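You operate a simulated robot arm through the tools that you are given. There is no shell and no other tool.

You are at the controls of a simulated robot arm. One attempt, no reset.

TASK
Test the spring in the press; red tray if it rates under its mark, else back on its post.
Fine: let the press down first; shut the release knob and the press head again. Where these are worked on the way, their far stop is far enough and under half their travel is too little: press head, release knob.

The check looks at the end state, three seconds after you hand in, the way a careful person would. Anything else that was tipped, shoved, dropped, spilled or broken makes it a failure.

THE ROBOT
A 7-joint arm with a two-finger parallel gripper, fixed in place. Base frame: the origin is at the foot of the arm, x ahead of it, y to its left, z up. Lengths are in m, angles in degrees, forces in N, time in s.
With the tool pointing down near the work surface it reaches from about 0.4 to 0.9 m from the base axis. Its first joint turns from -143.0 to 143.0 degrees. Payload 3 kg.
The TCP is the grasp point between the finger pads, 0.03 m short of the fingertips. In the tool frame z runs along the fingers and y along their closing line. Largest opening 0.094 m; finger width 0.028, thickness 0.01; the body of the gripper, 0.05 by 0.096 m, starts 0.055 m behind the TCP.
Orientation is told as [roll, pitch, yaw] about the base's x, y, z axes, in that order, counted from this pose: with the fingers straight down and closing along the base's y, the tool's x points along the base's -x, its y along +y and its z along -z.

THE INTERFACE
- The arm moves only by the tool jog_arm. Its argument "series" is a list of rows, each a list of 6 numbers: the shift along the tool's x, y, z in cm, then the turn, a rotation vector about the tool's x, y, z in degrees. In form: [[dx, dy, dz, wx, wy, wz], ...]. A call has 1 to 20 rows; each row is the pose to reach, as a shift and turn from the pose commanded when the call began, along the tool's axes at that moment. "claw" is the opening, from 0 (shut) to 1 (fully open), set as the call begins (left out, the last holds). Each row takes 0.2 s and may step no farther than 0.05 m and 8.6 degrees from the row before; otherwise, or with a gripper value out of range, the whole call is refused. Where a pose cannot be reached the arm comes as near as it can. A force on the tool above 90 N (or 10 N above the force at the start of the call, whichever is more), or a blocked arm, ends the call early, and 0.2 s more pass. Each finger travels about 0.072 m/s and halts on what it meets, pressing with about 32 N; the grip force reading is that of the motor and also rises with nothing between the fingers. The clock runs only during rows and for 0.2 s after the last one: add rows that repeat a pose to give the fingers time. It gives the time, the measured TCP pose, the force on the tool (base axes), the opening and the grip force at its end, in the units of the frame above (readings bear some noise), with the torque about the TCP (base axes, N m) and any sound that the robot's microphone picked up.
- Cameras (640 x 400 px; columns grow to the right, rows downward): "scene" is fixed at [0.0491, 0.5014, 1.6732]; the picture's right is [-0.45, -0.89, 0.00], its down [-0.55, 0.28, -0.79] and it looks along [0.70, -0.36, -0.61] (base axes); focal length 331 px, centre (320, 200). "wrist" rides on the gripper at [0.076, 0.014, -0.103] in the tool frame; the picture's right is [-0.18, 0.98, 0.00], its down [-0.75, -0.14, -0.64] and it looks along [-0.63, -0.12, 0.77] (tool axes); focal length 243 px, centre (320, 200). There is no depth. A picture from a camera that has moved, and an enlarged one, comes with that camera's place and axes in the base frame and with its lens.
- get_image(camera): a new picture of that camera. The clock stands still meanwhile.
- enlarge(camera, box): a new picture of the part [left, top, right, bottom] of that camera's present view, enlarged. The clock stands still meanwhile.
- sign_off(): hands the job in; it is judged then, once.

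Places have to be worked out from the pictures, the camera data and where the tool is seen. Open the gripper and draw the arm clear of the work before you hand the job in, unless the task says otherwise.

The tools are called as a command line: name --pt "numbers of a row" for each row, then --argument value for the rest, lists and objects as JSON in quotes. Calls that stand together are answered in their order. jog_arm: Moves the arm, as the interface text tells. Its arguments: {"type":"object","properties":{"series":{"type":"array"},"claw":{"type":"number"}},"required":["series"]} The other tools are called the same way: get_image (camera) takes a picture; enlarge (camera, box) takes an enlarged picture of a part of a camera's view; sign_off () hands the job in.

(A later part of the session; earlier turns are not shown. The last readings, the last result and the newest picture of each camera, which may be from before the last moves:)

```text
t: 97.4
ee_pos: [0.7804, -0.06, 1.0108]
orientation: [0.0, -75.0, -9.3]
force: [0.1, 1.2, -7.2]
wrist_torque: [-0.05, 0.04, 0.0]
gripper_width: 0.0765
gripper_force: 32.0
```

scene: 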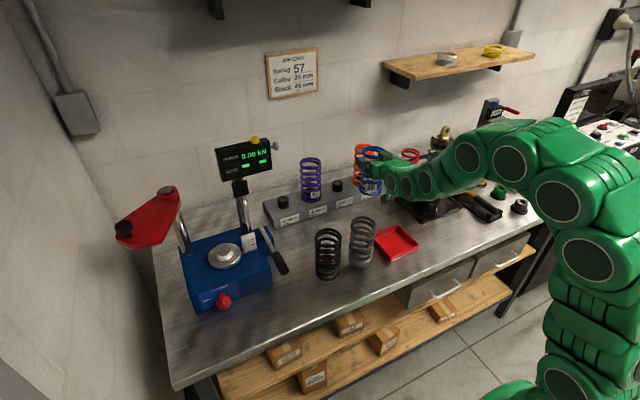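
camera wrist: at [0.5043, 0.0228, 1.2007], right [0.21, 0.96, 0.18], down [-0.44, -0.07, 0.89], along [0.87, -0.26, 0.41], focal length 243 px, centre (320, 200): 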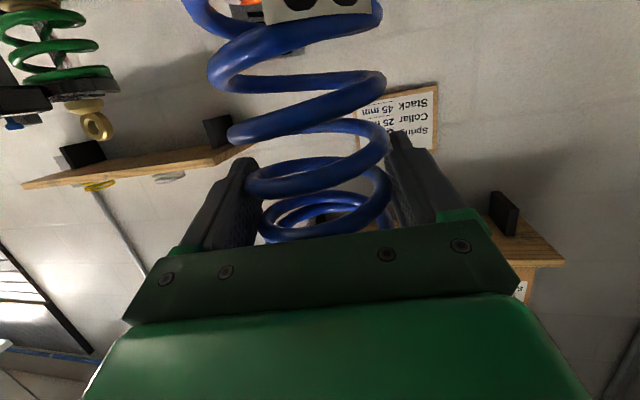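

jog_arm --pt "0.19 0 0.05 0 0 0" --pt "0.39 0 0.1 0 0 0" --pt "0.39 0 0.1 0 0 0"

```text
t: 98.2
ee_pos: [0.7811, -0.0595, 1.0063]
orientation: [0.0, -75.0, -9.1]
force: [0.1, -0.3, -7.6]
wrist_torque: [0.0, 0.0, -0.03]
gripper_width: 0.0766
gripper_force: 31.8
```

Still no contact. I'll continue down gently.

jog_arm --pt "0.19 0 0.05 0 0 0" --pt "0.39 0 0.1 0 0 0" --pt "0.39 0 0.1 0 0 0"

enlarge --camera "scene" --box '[350, 170, 420, 230]'

```text
t: 99.0
ee_pos: [0.7833, -0.0586, 1.0017]
orientation: [0.0, -74.9, -9.2]
force: [0.4, 0.8, -7.2]
wrist_torque: [-0.01, 0.02, 0.0]
gripper_width: 0.0763
gripper_force: 31.9
```

```text
6.67 times, centred on (385, 200) of scene
camera zoom: at [0.0491, 0.5014, 1.6732], right [-0.45, -0.89, 0.0], down [-0.55, 0.28, -0.79], along [0.7, -0.36, -0.61], focal length 2209 px, centre (-113, 200)
```

zoom: 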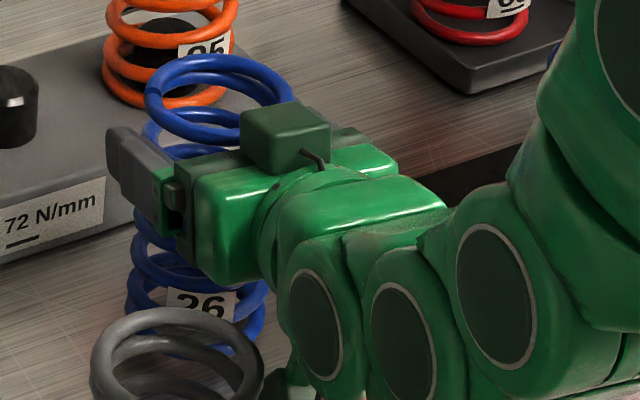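

The geometry says contact is near; the table may be a centimetre lower than I estimated. I'll keep going in small steps.

jog_arm --pt "0.19 0 0.05 0 0 0" --pt "0.39 0 0.1 0 0 0" --pt "0.58 0 0.15 0 0 0" --pt "0.58 0 0.15 0 0 0"

```text
t: 100.0
ee_pos: [0.7804, -0.061, 0.9967]
orientation: [0.0, -75.0, -9.1]
force: [0.8, 0.3, -7.1]
wrist_torque: [-0.01, 0.03, 0.05]
gripper_width: 0.0765
gripper_force: 32.3
```

jog_arm --pt "0.19 0 0.05 0 0 0" --pt "0.39 0 0.1 0 0 0" --pt "0.58 0 0.15 0 0 0" --pt "0.58 0 0.15 0 0 0"

get_image --camera "scene"

get_image --camera "wrist"

```text
t: 101.0
ee_pos: [0.7811, -0.0594, 0.9926]
orientation: [0.1, -75.2, -9.5]
force: [5.6, -4.4, 25.1]
wrist_torque: [-0.17, -0.13, -0.24]
gripper_width: 0.0767
gripper_force: 31.9
```

```text
taken
```

scene: 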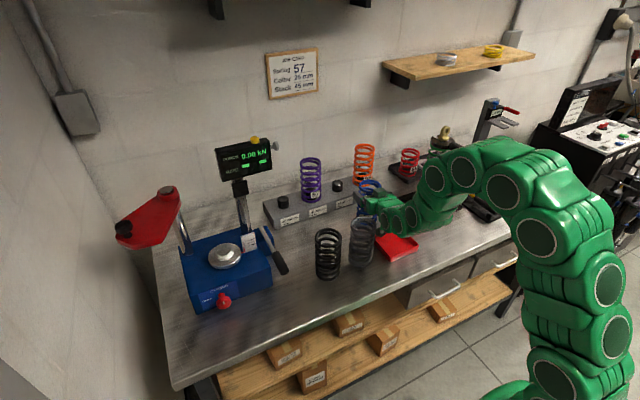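

```text
taken
camera wrist: at [0.6655, -0.0266, 0.9452], right [0.2, 0.96, 0.18], down [-0.45, -0.07, 0.89], along [0.87, -0.26, 0.41], focal length 243 px, centre (320, 200)
```

wrist: 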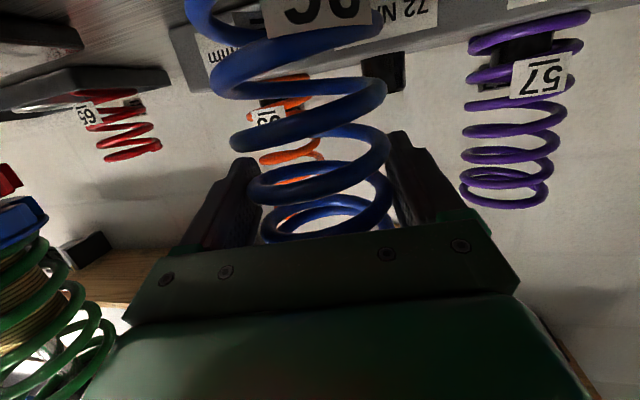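

The force swung from −7 to +25 N with almost no torque, so the spring's foot is on the table, which puts the table at z≈0.868. I'll ease up 1.3 mm and open the fingers.

jog_arm --pt "-0.13 0 -0.03 0 0 0" --pt "-0.13 0 -0.03 0 0 0"

jog_arm --pt "0 0 0 0 0 0" --pt "0 0 0 0 0 0" --pt "0 0 0 0 0 0" --claw 1.0

get_image --camera "wrist"

enlarge --camera "scene" --box '[340, 160, 430, 250]'

```text
t: 101.6
ee_pos: [0.7799, -0.0587, 0.9917]
orientation: [0.0, -75.1, -9.2]
force: [9.3, -2.4, 17.8]
wrist_torque: [-0.11, -0.4, 0.0]
gripper_width: 0.0765
gripper_force: 31.9
```

```text
t: 102.4
ee_pos: [0.7806, -0.0597, 0.9926]
orientation: [0.0, -75.0, -9.2]
force: [-0.1, 0.1, -0.3]
wrist_torque: [-0.01, -0.01, 0.0]
gripper_width: 0.0939
gripper_force: 0.1
```

```text
taken
camera wrist: at [0.6648, -0.0264, 0.9451], right [0.2, 0.96, 0.18], down [-0.44, -0.07, 0.89], along [0.87, -0.26, 0.41], focal length 243 px, centre (320, 200)
```

wrist: 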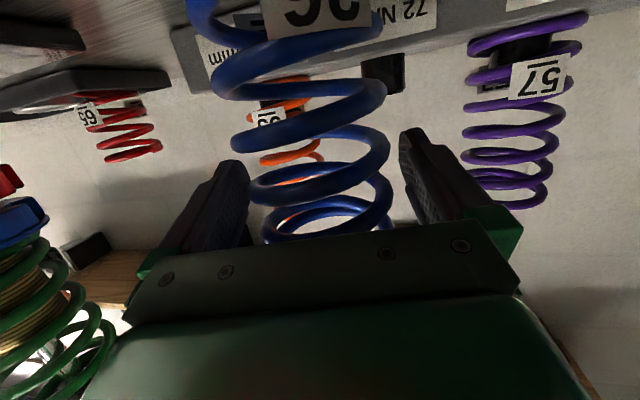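

```text
4.44 times, centred on (385, 205) of scene
camera zoom: at [0.0491, 0.5014, 1.6732], right [-0.45, -0.89, 0.0], down [-0.55, 0.28, -0.79], along [0.7, -0.36, -0.61], focal length 1473 px, centre (31, 178)
```

zoom: 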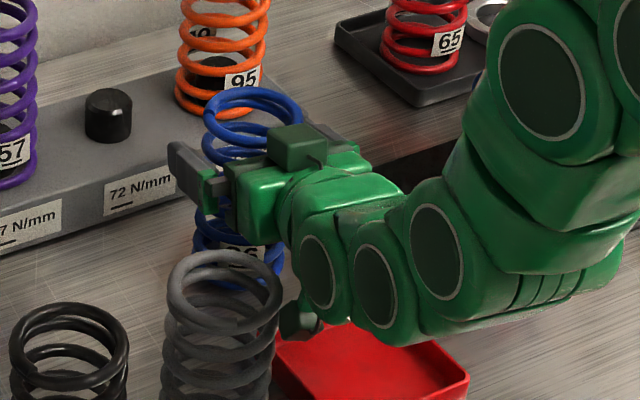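

The spring stands by itself and the tool force is zero. I'll raise the open fingers straight up off it, then pitch the tool 45° steeper.

jog_arm --pt "-1.74 0 -0.47 0 0 0" --pt "-3.5 0 -0.93 0 0 0" --pt "-5.2 0 -1.4 0 0 0" --pt "-6.95 0 -1.86 0 0 0" --pt "-9.2 0 -2.5 0 0 0" --pt "-12.1 0 -3.24 0 0 0" --pt "-12.1 0 -3.24 0 0 0"

jog_arm --pt "0 0 0 0 7.5 0" --pt "0 0 0 0 15 0" --pt "0 0 0 0 22.5 0" --pt "0 0 0 0 30 0" --pt "0 0 0 0 37.5 0" --pt "0 0 0 0 45 0" --pt "0 0 0 0 45 0"

get_image --camera "wrist"

get_image --camera "scene"

```text
t: 104.0
ee_pos: [0.7792, -0.0593, 1.1174]
orientation: [0.0, -75.0, -9.2]
force: [-0.2, 0.3, -0.7]
wrist_torque: [-0.01, 0.0, 0.0]
gripper_width: 0.094
gripper_force: 0.0
```

```text
t: 105.6
ee_pos: [0.7797, -0.0584, 1.1182]
orientation: [-0.1, -29.9, -9.3]
force: [0.9, -0.3, 0.1]
wrist_torque: [0.0, 0.02, 0.0]
gripper_width: 0.0939
gripper_force: 0.0
```

```text
taken
camera wrist: at [0.6668, -0.0264, 1.168], right [0.32, 0.94, 0.09], down [0.3, -0.19, 0.93], along [0.9, -0.27, -0.35], focal length 243 px, centre (320, 200)
```

wrist: 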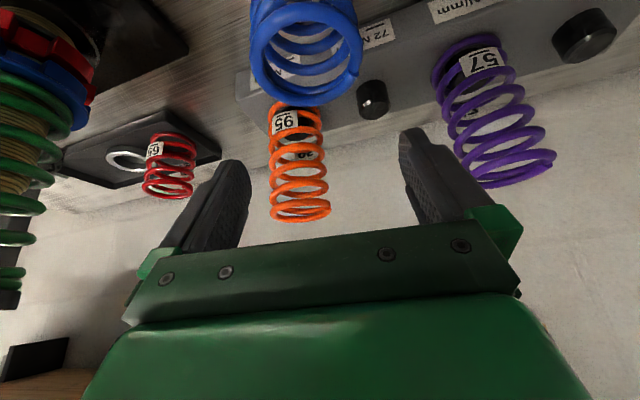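

```text
taken
```

scene: 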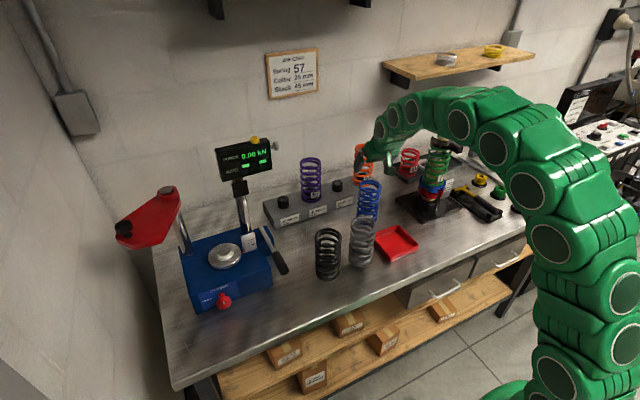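

The steeper view confirms the spring's top ring at about (0.781, −0.060). I'll lower partway so the fingertips sit just above its rim and check alignment.

jog_arm --pt "1.0 -0.05 1.75 0 0 0" --pt "2.0 -0.1 3.5 0 0 0" --pt "2.9 -0.14 5.2 0 0 0" --pt "2.9 -0.14 5.2 0 0 0"

get_image --camera "wrist"

enlarge --camera "scene" --box '[330, 140, 430, 250]'

```text
t: 106.6
ee_pos: [0.7819, -0.0587, 1.0585]
orientation: [0.0, -30.1, -9.3]
force: [-0.6, 0.1, -0.1]
wrist_torque: [-0.04, -0.02, 0.01]
gripper_width: 0.0939
gripper_force: 0.1
```

```text
taken
camera wrist: at [0.6687, -0.0263, 1.1094], right [0.32, 0.94, 0.09], down [0.3, -0.19, 0.93], along [0.9, -0.27, -0.35], focal length 243 px, centre (320, 200)
```

wrist: 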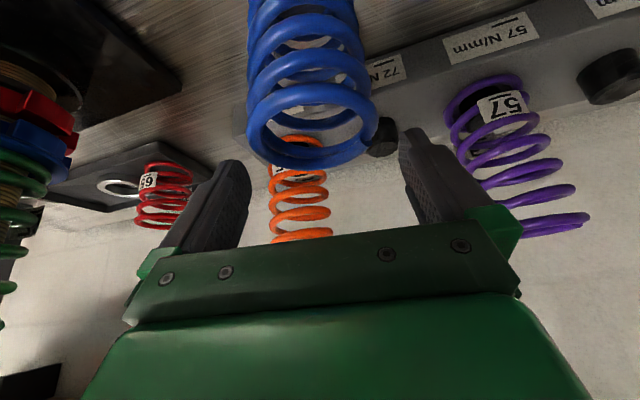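

```text
3.64 times, centred on (380, 195) of scene
camera zoom: at [0.0491, 0.5014, 1.6732], right [-0.45, -0.89, 0.0], down [-0.55, 0.28, -0.79], along [0.7, -0.36, -0.61], focal length 1205 px, centre (102, 218)
```

zoom: 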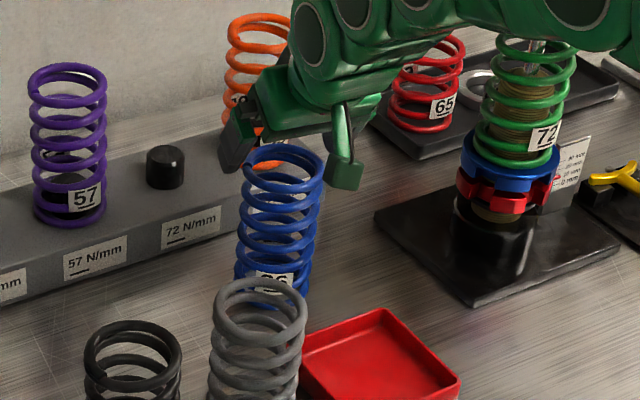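

The ring is aligned to within about 1–2 mm. I'll descend the remaining 6.3 cm vertically so the fingers straddle the upper coils.

jog_arm --pt "0.8 -0.1 1.4 0 0 0" --pt "1.6 -0.1 2.8 0 0 0" --pt "2.4 -0.1 4.1 0 0 0" --pt "3.15 -0.1 5.45 0 0 0" --pt "3.15 -0.1 5.45 0 0 0"

get_image --camera "wrist"

```text
t: 107.8
ee_pos: [0.7827, -0.0604, 0.9938]
orientation: [0.1, -30.1, -9.1]
force: [0.9, -0.3, 0.7]
wrist_torque: [0.01, -0.02, -0.01]
gripper_width: 0.0941
gripper_force: 0.0
```

```text
taken
camera wrist: at [0.6683, -0.0279, 1.0448], right [0.32, 0.94, 0.09], down [0.3, -0.19, 0.93], along [0.9, -0.27, -0.35], focal length 243 px, centre (320, 200)
```

wrist: 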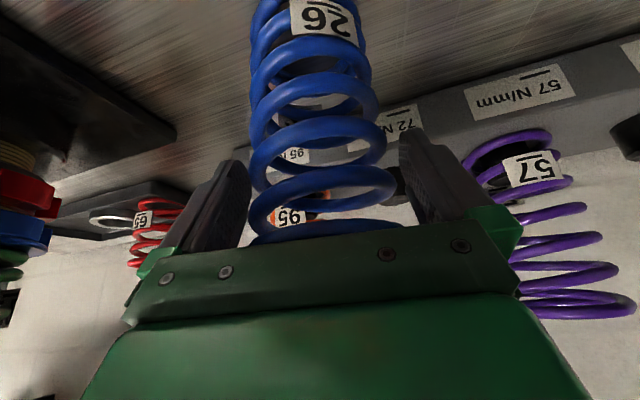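

The fingers straddle the upper coils with zero contact force. I'll close on the spring.

jog_arm --pt "0 0 0 0 0 0" --pt "0 0 0 0 0 0" --pt "0 0 0 0 0 0" --pt "0 0 0 0 0 0" --claw 0.0

get_image --camera "wrist"

```text
t: 108.8
ee_pos: [0.7822, -0.0604, 0.9935]
orientation: [0.0, -30.0, -9.3]
force: [0.3, -0.4, 0.2]
wrist_torque: [-0.01, 0.0, 0.02]
gripper_width: 0.0765
gripper_force: 31.6
```

```text
taken
camera wrist: at [0.6682, -0.028, 1.0447], right [0.32, 0.94, 0.09], down [0.3, -0.19, 0.93], along [0.9, -0.27, -0.35], focal length 243 px, centre (320, 200)
```

wrist: 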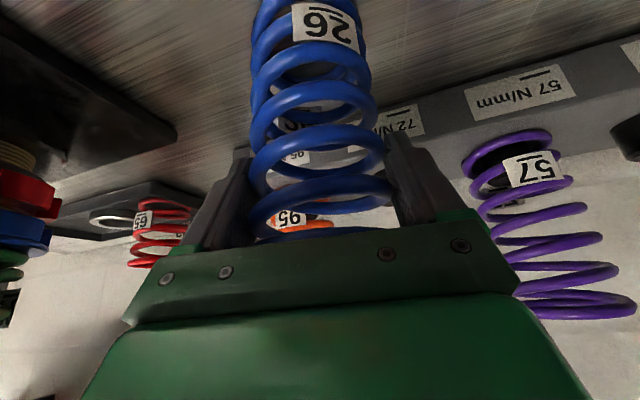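

The spring is gripped at 76.5 mm. I'll lift it 7 cm and carry it back over the tray, to about (0.635, −0.072).

jog_arm --pt "-1.0 0 -1.75 0 0 0" --pt "-2.2 0 -3.9 0 0 0" --pt "-3.5 0 -6.06 0 0 0" --pt "-0.4 -0.9 -7.85 0 0 0" --pt "2.7 -1.78 -9.63 0 0 0" --pt "5.8 -2.67 -11.4 0 0 0" --pt "8.9 -3.56 -13.2 0 0 0" --pt "8.9 -3.56 -13.2 0 0 0"

get_image --camera "wrist"

get_image --camera "scene"

enlarge --camera "scene" --box '[330, 170, 450, 280]'

```text
t: 110.6
ee_pos: [0.6329, -0.0731, 1.0639]
orientation: [0.1, -30.0, -9.1]
force: [-0.2, 0.2, -7.6]
wrist_torque: [-0.01, 0.01, 0.0]
gripper_width: 0.0766
gripper_force: 31.9
```

```text
taken
camera wrist: at [0.5183, -0.0416, 1.1143], right [0.32, 0.94, 0.09], down [0.3, -0.19, 0.93], along [0.9, -0.27, -0.35], focal length 243 px, centre (320, 200)
```

wrist: 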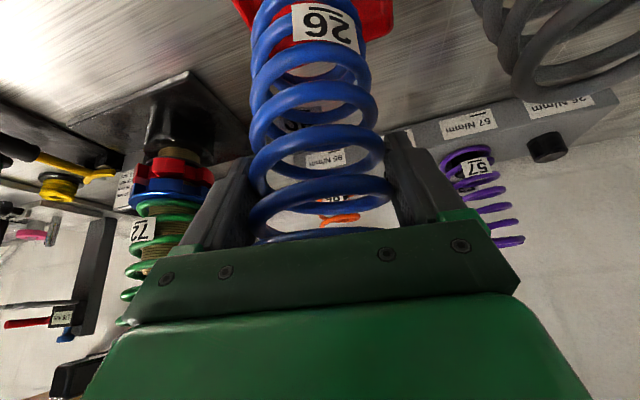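

```text
taken
```

scene: 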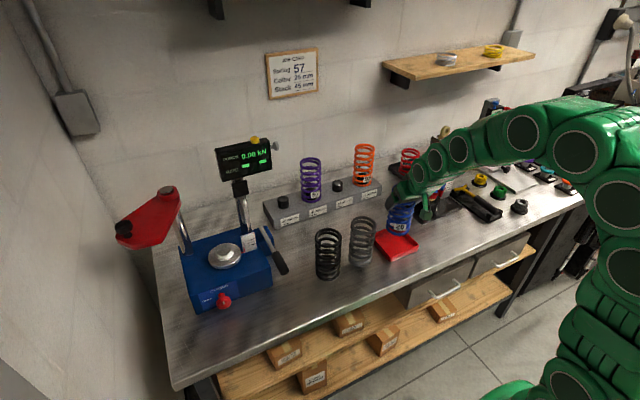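

```text
3.64 times, centred on (390, 225) of scene
camera zoom: at [0.0491, 0.5014, 1.6732], right [-0.45, -0.89, 0.0], down [-0.55, 0.28, -0.79], along [0.7, -0.36, -0.61], focal length 1205 px, centre (66, 109)
```

zoom: 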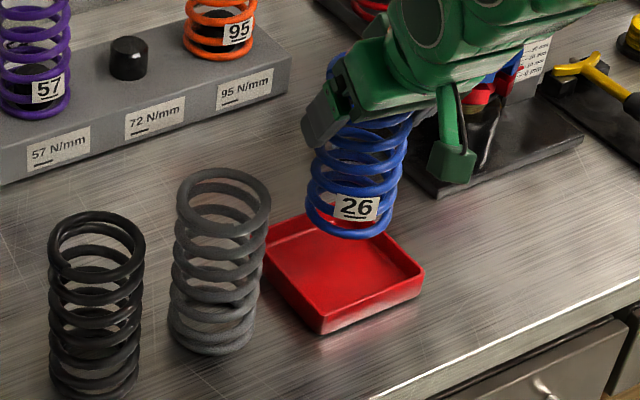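

The spring hangs over the tray. I'll enlarge both views to check its centring before lowering.

enlarge --camera "wrist" --box '[200, 0, 440, 120]'

enlarge --camera "scene" --box '[370, 215, 430, 265]'

```text
2.67 times, centred on (320, 60) of wrist
camera zoom: at [0.5183, -0.0416, 1.1143], right [0.32, 0.94, 0.09], down [0.3, -0.19, 0.93], along [0.9, -0.27, -0.35], focal length 647 px, centre (320, 573)
```

zoom: 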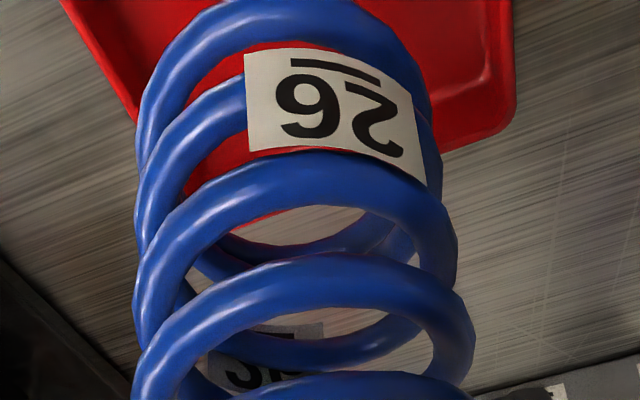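

```text
8.00 times, centred on (400, 240) of scene
camera zoom: at [0.0491, 0.5014, 1.6732], right [-0.45, -0.89, 0.0], down [-0.55, 0.28, -0.79], along [0.7, -0.36, -0.61], focal length 2651 px, centre (-320, -120)
```

zoom: 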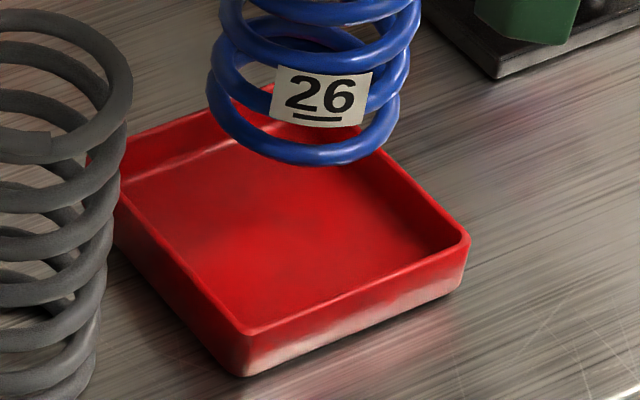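

Combining both cameras, I put the tray centre nearer (0.643, −0.073). I'll shift +9 mm in x and lower 5.5 cm, so the spring enters the tray but stays just above its floor.

jog_arm --pt "-0.4 0.07 0.22 0 0 0" --pt "-0.77 0.14 0.44 0 0 0" --pt "-0.1 0.14 1.6 0 0 0" --pt "0.6 0.14 2.8 0 0 0" --pt "1.3 0.14 4.0 0 0 0" --pt "1.98 0.14 5.2 0 0 0" --pt "1.98 0.14 5.2 0 0 0"

enlarge --camera "scene" --box '[365, 205, 435, 265]'

get_image --camera "wrist"

```text
t: 112.2
ee_pos: [0.6435, -0.0752, 1.009]
orientation: [-0.1, -30.0, -9.3]
force: [-1.8, 1.0, -7.9]
wrist_torque: [0.04, 0.19, 0.02]
gripper_width: 0.0764
gripper_force: 32.0
```

```text
6.67 times, centred on (400, 235) of scene
camera zoom: at [0.0491, 0.5014, 1.6732], right [-0.45, -0.89, 0.0], down [-0.55, 0.28, -0.79], along [0.7, -0.36, -0.61], focal length 2209 px, centre (-213, -33)
```

zoom: 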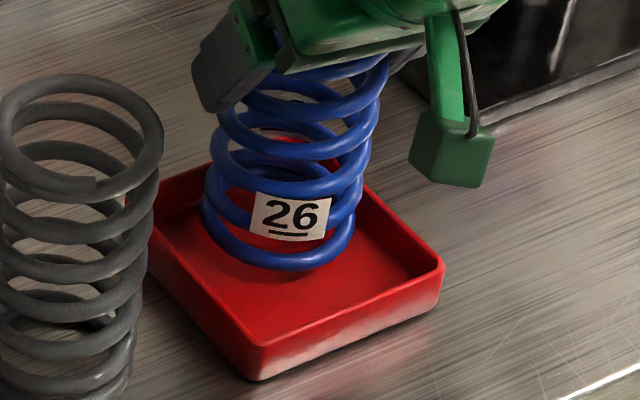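

```text
taken
camera wrist: at [0.5291, -0.0421, 1.0607], right [0.32, 0.94, 0.09], down [0.3, -0.19, 0.93], along [0.9, -0.27, -0.35], focal length 243 px, centre (320, 200)
```

wrist: 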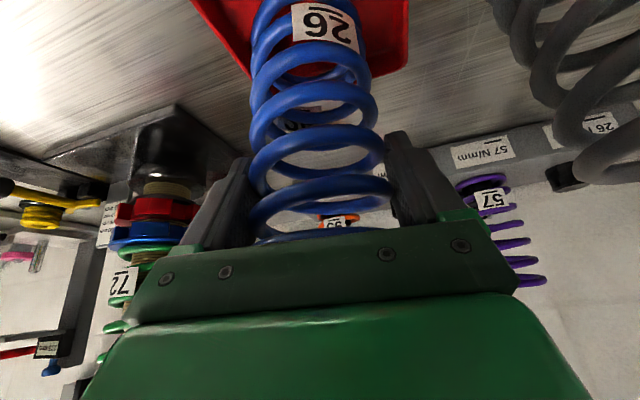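

There is a slight −x contact force, and the picture shows the spring sitting toward the far side of the tray. I'll shift about 12 mm toward −x and 5 mm toward +y, then recheck.

jog_arm --pt "-0.5 0 -0.87 0 0 0" --pt "0.05 0.15 -1.18 0 0 0" --pt "0.6 0.3 -1.5 0 0 0" --pt "0.6 0.3 -1.5 0 0 0"

enlarge --camera "scene" --box '[365, 205, 435, 265]'

```text
t: 113.2
ee_pos: [0.6305, -0.0692, 1.0214]
orientation: [-0.1, -30.1, -9.2]
force: [0.5, 0.6, -7.2]
wrist_torque: [-0.02, 0.01, -0.01]
gripper_width: 0.0762
gripper_force: 31.9
```

```text
6.67 times, centred on (400, 235) of scene
camera zoom: at [0.0491, 0.5014, 1.6732], right [-0.45, -0.89, 0.0], down [-0.55, 0.28, -0.79], along [0.7, -0.36, -0.61], focal length 2209 px, centre (-213, -33)
```

zoom: 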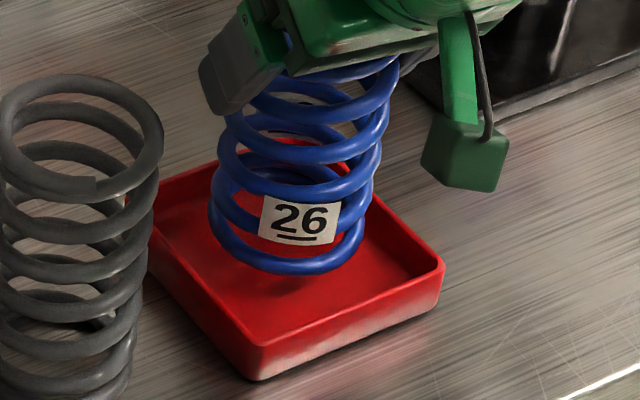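

Now it looks close to central in the tray. I'll lower 1.6 cm with a small +3 mm x trim and check again.

jog_arm --pt "-0.05 0.05 0.6 0 0 0" --pt "0.3 0.05 1.1 0 0 0" --pt "0.55 0.05 1.53 0 0 0" --pt "0.55 0.05 1.53 0 0 0"

enlarge --camera "scene" --box '[365, 205, 435, 265]'

```text
t: 114.2
ee_pos: [0.6343, -0.0703, 1.0035]
orientation: [-0.1, -30.0, -9.3]
force: [-0.2, 0.3, -7.2]
wrist_torque: [-0.02, 0.06, 0.02]
gripper_width: 0.0764
gripper_force: 32.0
```

```text
6.67 times, centred on (400, 235) of scene
camera zoom: at [0.0491, 0.5014, 1.6732], right [-0.45, -0.89, 0.0], down [-0.55, 0.28, -0.79], along [0.7, -0.36, -0.61], focal length 2209 px, centre (-213, -33)
```

zoom: 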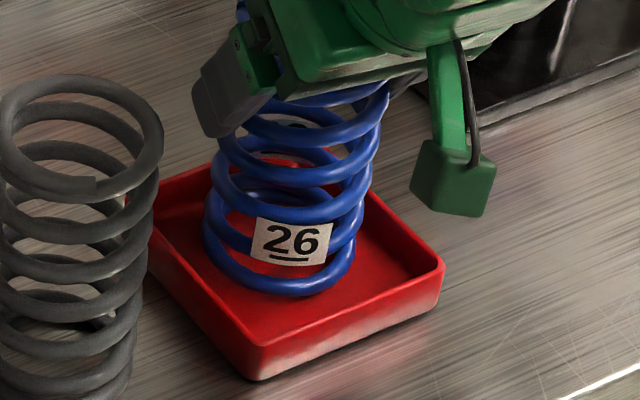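

The ring is centred in the tray now, with its foot about 7 mm above the floor. I'll lower in 2–3 mm steps until contact.

jog_arm --pt "0.12 0 0.2 0 0 0" --pt "0.25 0 0.43 0 0 0" --pt "0.25 0 0.43 0 0 0"

```text
t: 115.0
ee_pos: [0.6365, -0.0697, 0.9998]
orientation: [0.0, -30.3, -9.2]
force: [-4.8, 1.6, 19.1]
wrist_torque: [-0.45, -0.26, -0.05]
gripper_width: 0.0762
gripper_force: 32.1
```

Contact: the force went to +19 N, so the spring stands on the tray floor. I'll ease up 1 mm and check before opening.

jog_arm --pt "-0.06 0 -0.1 0 0 0" --pt "-0.06 0 -0.1 0 0 0"

enlarge --camera "scene" --box '[365, 205, 435, 265]'

```text
t: 115.6
ee_pos: [0.636, -0.0689, 1.0]
orientation: [0.0, -30.1, -9.4]
force: [1.6, 0.4, 1.5]
wrist_torque: [-0.13, -0.56, 0.08]
gripper_width: 0.0767
gripper_force: 32.1
```

```text
6.67 times, centred on (400, 235) of scene
camera zoom: at [0.0491, 0.5014, 1.6732], right [-0.45, -0.89, 0.0], down [-0.55, 0.28, -0.79], along [0.7, -0.36, -0.61], focal length 2209 px, centre (-213, -33)
```

zoom: 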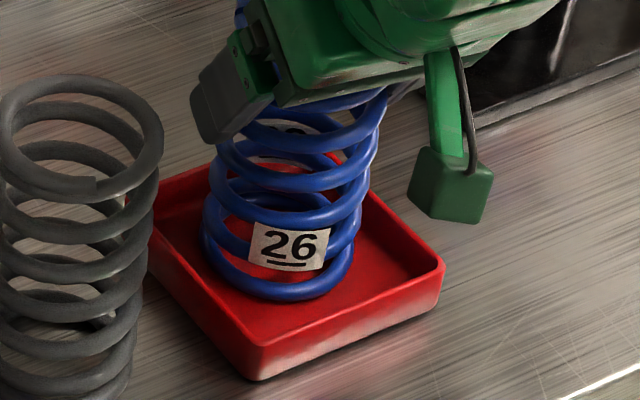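

The spring is seated inside the tray with nearly no load on the tool. I'll open the fingers.

jog_arm --pt "0 0 0 0 0 0" --pt "0 0 0 0 0 0" --pt "0 0 0 0 0 0" --claw 1.0

enlarge --camera "scene" --box '[350, 180, 450, 270]'

get_image --camera "wrist"

```text
t: 116.4
ee_pos: [0.6337, -0.0692, 1.0005]
orientation: [0.1, -30.1, -9.3]
force: [0.4, -0.5, 0.4]
wrist_torque: [0.01, 0.02, -0.03]
gripper_width: 0.0942
gripper_force: 0.1
```

```text
4.44 times, centred on (400, 225) of scene
camera zoom: at [0.0491, 0.5014, 1.6732], right [-0.45, -0.89, 0.0], down [-0.55, 0.28, -0.79], along [0.7, -0.36, -0.61], focal length 1473 px, centre (-36, 89)
```

zoom: 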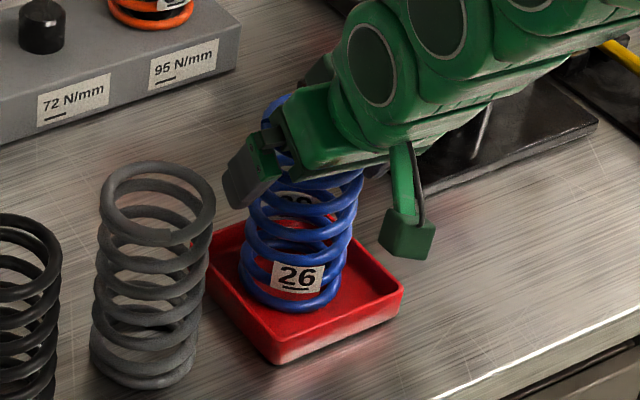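

```text
taken
camera wrist: at [0.5203, -0.0364, 1.051], right [0.32, 0.94, 0.09], down [0.3, -0.19, 0.93], along [0.9, -0.27, -0.35], focal length 243 px, centre (320, 200)
```

wrist: 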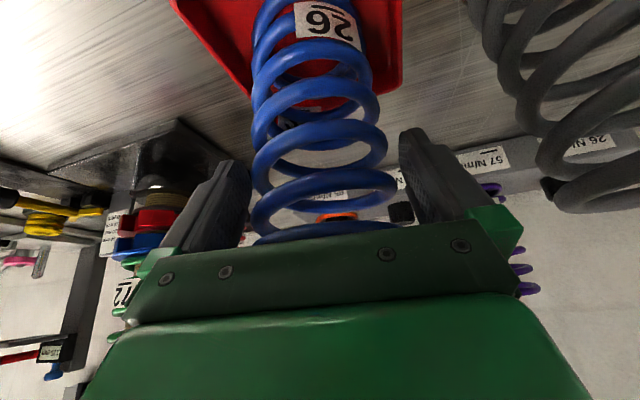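

The spring stands on its own in the tray with zero force on the tool. I'll raise the open fingers straight up off it.

jog_arm --pt "-0.5 0 -0.87 0 0 0" --pt "-1.25 0 -2.17 0 0 0" --pt "-2.25 0 -3.9 0 0 0" --pt "-3.5 0 -6.06 0 0 0" --pt "-5.0 0 -8.66 0 0 0" --pt "-7.0 0 -12.1 0 0 0" --pt "-7.0 0 -12.1 0 0 0"

get_image --camera "scene"

enlarge --camera "scene" --box '[350, 170, 450, 270]'

get_image --camera "wrist"

```text
t: 118.0
ee_pos: [0.6355, -0.0683, 1.141]
orientation: [-0.1, -30.1, -9.3]
force: [0.2, 0.4, -0.5]
wrist_torque: [0.0, 0.03, -0.03]
gripper_width: 0.0939
gripper_force: 0.1
```

```text
taken
```

scene: 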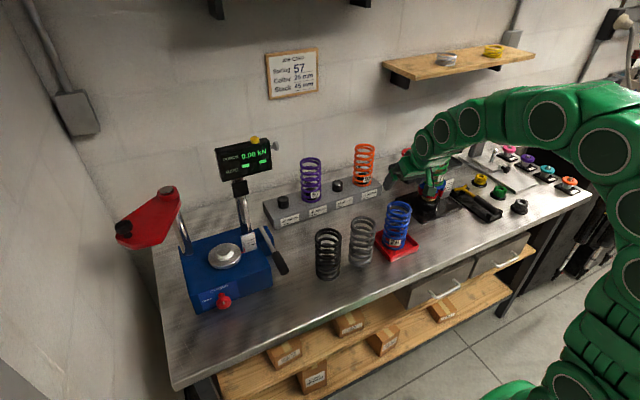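

```text
4.00 times, centred on (400, 220) of scene
camera zoom: at [0.0491, 0.5014, 1.6732], right [-0.45, -0.89, 0.0], down [-0.55, 0.28, -0.79], along [0.7, -0.36, -0.61], focal length 1326 px, centre (0, 120)
```

zoom: 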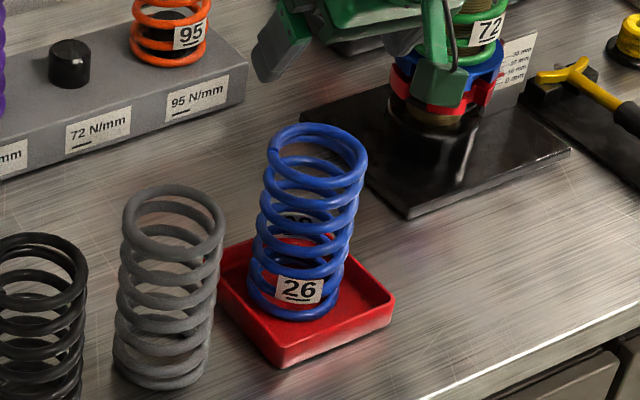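

```text
taken
camera wrist: at [0.5207, -0.0354, 1.191], right [0.32, 0.94, 0.09], down [0.3, -0.19, 0.93], along [0.9, -0.27, -0.35], focal length 243 px, centre (320, 200)
```

wrist: 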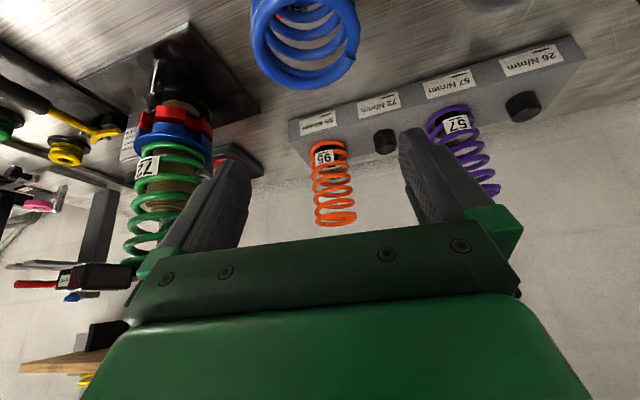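

The blue spring stands upright in the red tray, and nothing else moved. Next I'll close the press head: I'll rise 10 cm first, then swing back around toward the press.

jog_arm --pt "-1.7 0 -2.9 0 0 0" --pt "-3.4 0 -5.8 0 0 0" --pt "-5.0 0 -8.66 0 0 0" --pt "-5.0 0 -8.66 0 0 0" --claw 0.55

jog_arm --pt "0.34 4.44 -0.2 -2.0 0 -3.46" --pt "0.96 8.86 -0.55 -4.01 0 -6.92" --pt "1.84 13.2 -1.07 -6.02 0 -10.38" --pt "2.98 17.46 -1.73 -8.02 0 -13.84" --pt "4.37 21.62 -2.53 -10.03 0 -17.3" --pt "6.01 25.66 -3.48 -12.04 0 -20.76" --pt "7.9 29.56 -4.58 -14.04 0 -24.2" --pt "10.0 33.29 -5.8 -16.05 0 -27.7" --pt "12.34 36.85 -7.15 -18.05 0 -31.1" --pt "12.34 36.85 -7.15 -18.05 0 -31.1"

get_image --camera "wrist"

get_image --camera "scene"

```text
t: 119.0
ee_pos: [0.6347, -0.068, 1.2436]
orientation: [0.0, -29.9, -9.3]
force: [-1.0, 0.2, -0.1]
wrist_torque: [0.02, -0.02, 0.0]
gripper_width: 0.0517
gripper_force: 0.1
```

```text
t: 121.2
ee_pos: [0.5524, 0.3171, 1.2439]
orientation: [0.1, -30.1, 26.6]
force: [-0.4, 0.0, -0.5]
wrist_torque: [0.0, -0.01, -0.01]
gripper_width: 0.0515
gripper_force: 0.0
```

```text
taken
camera wrist: at [0.4411, 0.2768, 1.2942], right [-0.3, 0.95, 0.09], down [0.36, 0.02, 0.93], along [0.88, 0.31, -0.35], focal length 243 px, centre (320, 200)
```

wrist: 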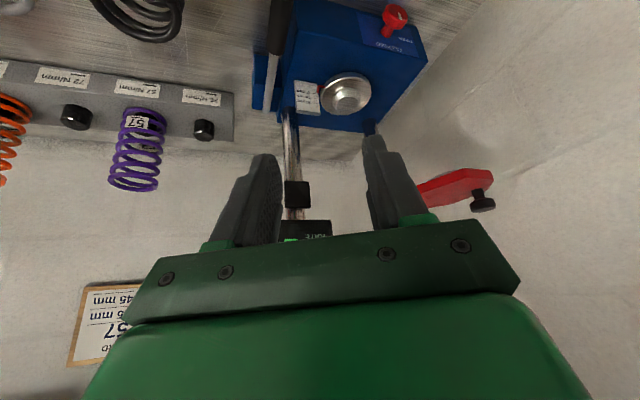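

```text
taken
```

scene: 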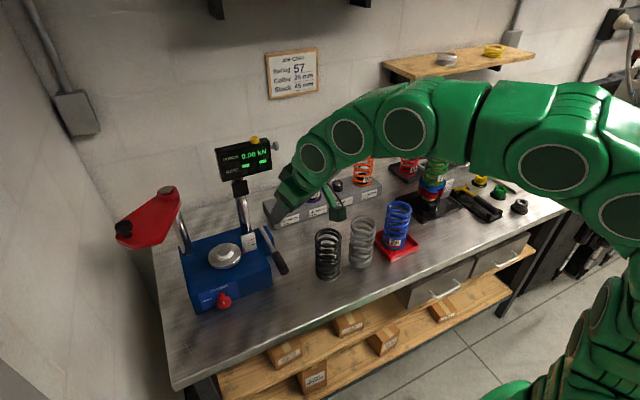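

The head's knob, in its open position, triangulates to about (0.705, 0.640, 1.19). I'll pitch the tool back to about 59° and move to a standoff behind it.

jog_arm --pt "-2.56 3.14 1.5 0 -7.25 0" --pt "-5.12 6.27 3.0 0 -14.5 0" --pt "-7.68 9.4 4.5 0 -21.75 0" --pt "-10.2 12.5 6.0 0 -29 0" --pt "-12.8 15.7 7.5 0 -29 0" --pt "-15.4 18.8 9.1 0 -29 0" --pt "-17.9 21.96 10.56 0 -29 0" --pt "-17.9 21.96 10.56 0 -29 0"

get_image --camera "wrist"

enlarge --camera "scene" --box '[90, 150, 250, 290]'

```text
t: 123.0
ee_pos: [0.642, 0.6096, 1.2398]
orientation: [0.1, -59.1, 26.6]
force: [-0.2, 0.3, -0.8]
wrist_torque: [0.03, -0.01, 0.02]
gripper_width: 0.0519
gripper_force: 0.1
```

```text
taken
camera wrist: at [0.5216, 0.5637, 1.2269], right [-0.36, 0.92, 0.16], down [-0.08, -0.2, 0.98], along [0.93, 0.34, 0.15], focal length 243 px, centre (320, 200)
```

wrist: 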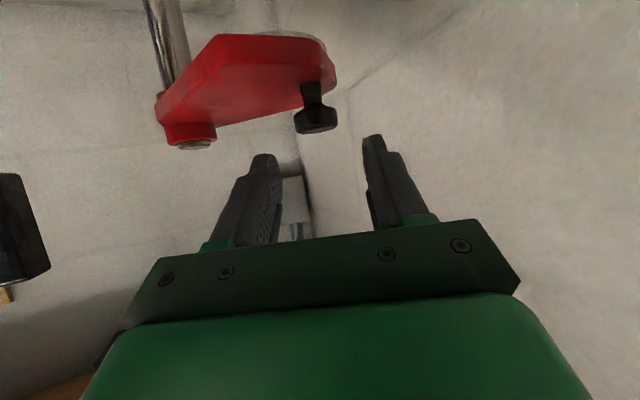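

```text
2.86 times, centred on (170, 220) of scene
camera zoom: at [0.0491, 0.5014, 1.6732], right [-0.45, -0.89, 0.0], down [-0.55, 0.28, -0.79], along [0.7, -0.36, -0.61], focal length 947 px, centre (749, 143)
```

zoom: 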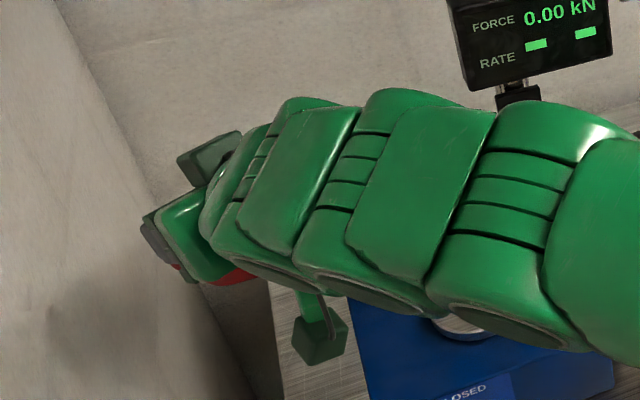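

The knob cap is lined up within about 3 mm. I'll advance 7.5 cm onto it with a −3 mm lateral trim.

jog_arm --pt "0 -0.15 2 0 0 0" --pt "0 -0.3 4 0 0 0" --pt "0 -0.3 6 0 0 0" --pt "0 -0.3 7.4 0 0 0" --pt "0 -0.3 7.4 0 0 0"

get_image --camera "wrist"

```text
t: 124.2
ee_pos: [0.6972, 0.6341, 1.1988]
orientation: [0.0, -59.1, 26.6]
force: [0.1, 0.1, -0.6]
wrist_torque: [0.01, 0.01, -0.01]
gripper_width: 0.0516
gripper_force: 0.1
```

```text
taken
camera wrist: at [0.5767, 0.5891, 1.1872], right [-0.36, 0.92, 0.16], down [-0.08, -0.2, 0.98], along [0.93, 0.34, 0.15], focal length 243 px, centre (320, 200)
```

wrist: 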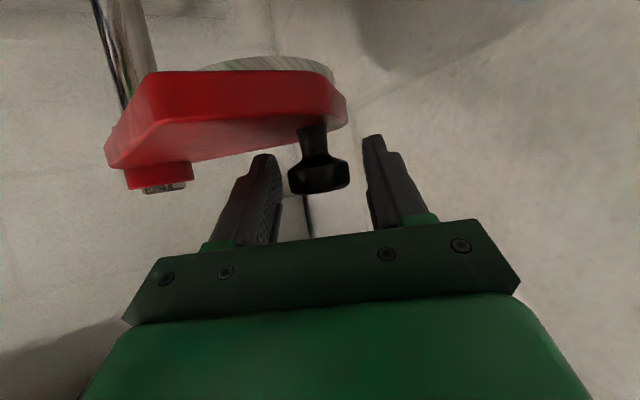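

The cap is between the fingers. I'll close on it.

jog_arm --pt "0 -0.1 0 0 0 0" --pt "0 -0.1 0 0 0 0" --pt "0 -0.1 0 0 0 0" --claw 0.0

```text
t: 125.0
ee_pos: [0.6971, 0.6324, 1.1993]
orientation: [0.1, -59.1, 26.7]
force: [-2.9, 0.7, -4.8]
wrist_torque: [-0.04, 0.04, -0.11]
gripper_width: 0.0332
gripper_force: 45.0
```

The cap is gripped with little side load. I'll swing the head back counterclockwise along its arc to about 85° of travel, then finish against the closed stop.

jog_arm --pt "0.61 -0.5 -1.01 0 0 0" --pt "1.19 -1.11 -1.98 0 0 0" --pt "1.74 -1.81 -2.91 0 0 0" --pt "2.26 -2.6 -3.77 0 0 0" --pt "2.74 -3.48 -4.58 0 0 0" --pt "3.18 -4.43 -5.31 0 0 0" --pt "3.57 -5.46 -5.97 0 0 0" --pt "3.92 -6.54 -6.55 0 0 0" --pt "4.22 -7.69 -7.05 0 0 0" --pt "4.46 -8.88 -7.46 0 0 0" --pt "4.66 -10.11 -7.78 0 0 0" --pt "4.79 -11.36 -8.01 0 0 0" --pt "4.87 -12.64 -8.14 0 0 0" --pt "4.89 -13.91 -8.17 0 0 0" --pt "4.86 -15.2 -8.12 0 0 0" --pt "4.77 -16.47 -7.96 0 0 0" --pt "4.61 -17.71 -7.71 0 0 0" --pt "4.61 -17.71 -7.71 0 0 0"

get_image --camera "wrist"

enlarge --camera "scene" --box '[140, 150, 280, 260]'

```text
t: 128.8
ee_pos: [0.6982, 0.434, 1.2001]
orientation: [0.1, -59.0, 26.6]
force: [-3.2, 0.2, -1.4]
wrist_torque: [-0.25, 0.0, 0.2]
gripper_width: 0.0332
gripper_force: 45.1
```

```text
taken
camera wrist: at [0.5779, 0.3888, 1.1883], right [-0.36, 0.92, 0.16], down [-0.08, -0.2, 0.98], along [0.93, 0.34, 0.15], focal length 243 px, centre (320, 200)
```

wrist: 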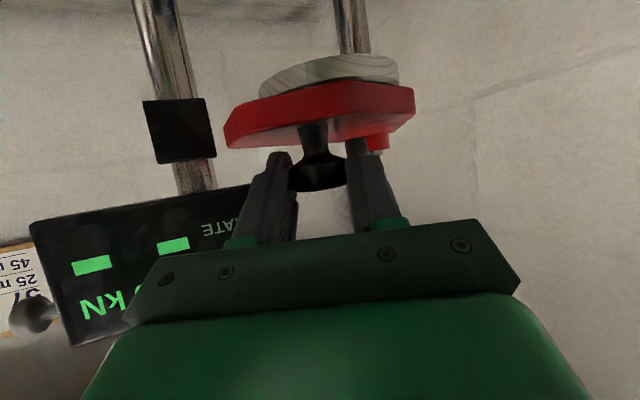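

```text
3.64 times, centred on (210, 205) of scene
camera zoom: at [0.0491, 0.5014, 1.6732], right [-0.45, -0.89, 0.0], down [-0.55, 0.28, -0.79], along [0.7, -0.36, -0.61], focal length 1205 px, centre (720, 182)
```

zoom: 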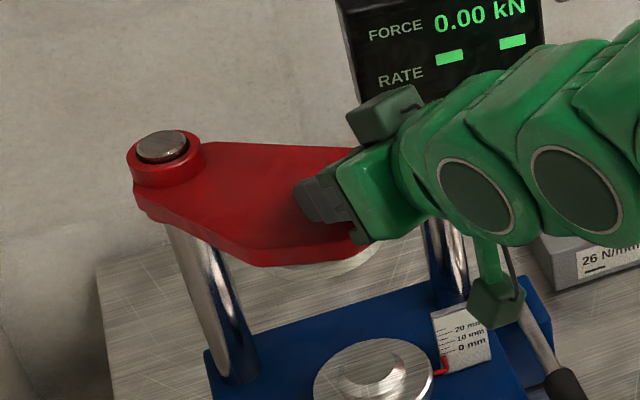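

The head has about 8–10° left to its closed stop. I'll finish the swing slowly; it should end in a firm stop.

jog_arm --pt "-0.1 -0.61 0.17 0 0 0" --pt "-0.2 -1.22 0.34 0 0 0" --pt "-0.3 -1.6 0.46 0 0 0" --pt "-0.35 -1.94 0.59 0 0 0" --pt "-0.41 -2.17 0.68 0 0 0" --pt "-0.46 -2.4 0.77 0 0 0" --pt "-0.46 -2.4 0.77 0 0 0"

enlarge --camera "scene" --box '[140, 150, 280, 260]'

```text
t: 130.4
ee_pos: [0.7121, 0.4205, 1.2018]
orientation: [-0.1, -59.1, 27.0]
force: [-65.0, 46.2, 3.6]
wrist_torque: [0.46, 0.78, 1.23]
gripper_width: 0.033
gripper_force: 45.2
```

```text
3.64 times, centred on (210, 205) of scene
camera zoom: at [0.0491, 0.5014, 1.6732], right [-0.45, -0.89, 0.0], down [-0.55, 0.28, -0.79], along [0.7, -0.36, -0.61], focal length 1205 px, centre (720, 182)
```

zoom: 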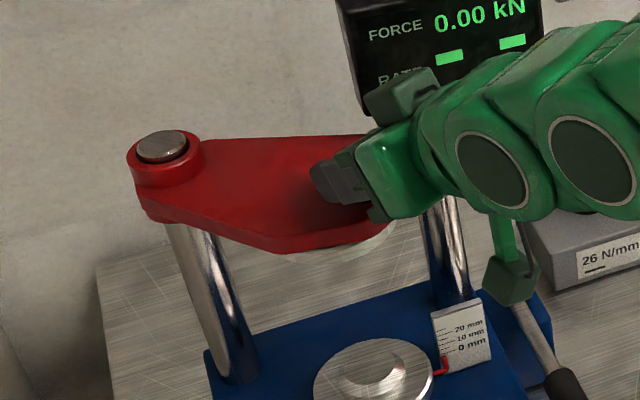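

The head is firmly against its closed stop, with the TCP back where I first gripped it. I'll ease off about 2.5 mm to unload before opening.

jog_arm --pt "0.03 0.13 -0.05 0 0 0" --pt "0.06 0.25 -0.1 0 0 0" --pt "0.06 0.25 -0.1 0 0 0"

```text
t: 131.2
ee_pos: [0.7121, 0.4204, 1.2011]
orientation: [0.0, -59.2, 26.8]
force: [-26.5, 49.8, 9.9]
wrist_torque: [0.71, -0.12, 0.59]
gripper_width: 0.033
gripper_force: 44.8
```

jog_arm --pt "0 0.1 0 0 0 0" --pt "0 0.2 0 0 0 0" --pt "0 0.2 0 0 0 0"

```text
t: 132.0
ee_pos: [0.7139, 0.421, 1.201]
orientation: [0.1, -59.2, 26.6]
force: [2.1, 31.2, 17.6]
wrist_torque: [0.59, -0.63, 0.09]
gripper_width: 0.0332
gripper_force: 44.9
```

The residual load now pushes the head toward its closed side, which is fine. I'll open and back straight off along the fingers.

jog_arm --pt "0 0 0 0 0 0" --pt "0 0 0 0 0 0" --pt "0 0 -3 0 0 0" --pt "0 0 -7 0 0 0" --pt "0 0 -11 0 0 0" --pt "0 0 -11 0 0 0" --claw 0.6

get_image --camera "wrist"

enlarge --camera "scene" --box '[140, 120, 300, 320]'

```text
t: 133.4
ee_pos: [0.6263, 0.3767, 1.2566]
orientation: [0.1, -59.1, 26.7]
force: [-0.4, 0.1, -1.0]
wrist_torque: [-0.01, -0.03, -0.04]
gripper_width: 0.0565
gripper_force: 0.1
```

```text
taken
camera wrist: at [0.5053, 0.3317, 1.2441], right [-0.36, 0.92, 0.16], down [-0.08, -0.2, 0.98], along [0.93, 0.34, 0.15], focal length 243 px, centre (320, 200)
```

wrist: 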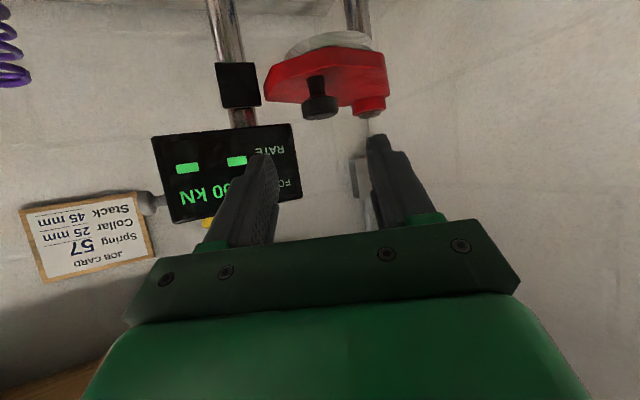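

```text
2.00 times, centred on (220, 220) of scene
camera zoom: at [0.0491, 0.5014, 1.6732], right [-0.45, -0.89, 0.0], down [-0.55, 0.28, -0.79], along [0.7, -0.36, -0.61], focal length 663 px, centre (520, 160)
```

zoom: 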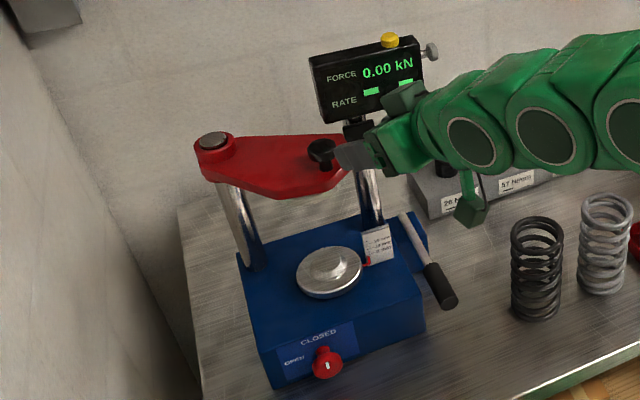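

The head is shut with its knob exactly where it started, the release knob is at CLOSED, and the gauge reads 0.00. I'll withdraw the arm away from the work, back toward its starting pose.

jog_arm --pt "1.41 -0.49 -2.72 0 8.4 0" --pt "2.82 -0.98 -5.45 0 16.8 0" --pt "4.23 -1.47 -8.17 0 25.2 0" --pt "5.65 -1.97 -10.9 0 33.6 0" --pt "7.06 -2.46 -13.6 0 42 0" --pt "8.47 -2.95 -16.3 0 50.4 0" --pt "9.88 -3.44 -19.06 0 58.8 0" --pt "9.88 -3.44 -19.06 0 58.8 0"

get_image --camera "scene"

```text
t: 135.2
ee_pos: [0.4508, 0.2504, 1.2704]
orientation: [0.1, -0.2, 26.9]
force: [0.2, -0.5, 1.0]
wrist_torque: [0.0, 0.01, 0.01]
gripper_width: 0.0564
gripper_force: 0.0
```

```text
taken
```

scene: 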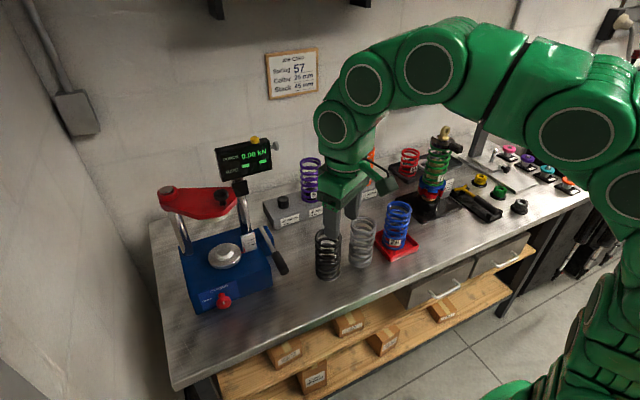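

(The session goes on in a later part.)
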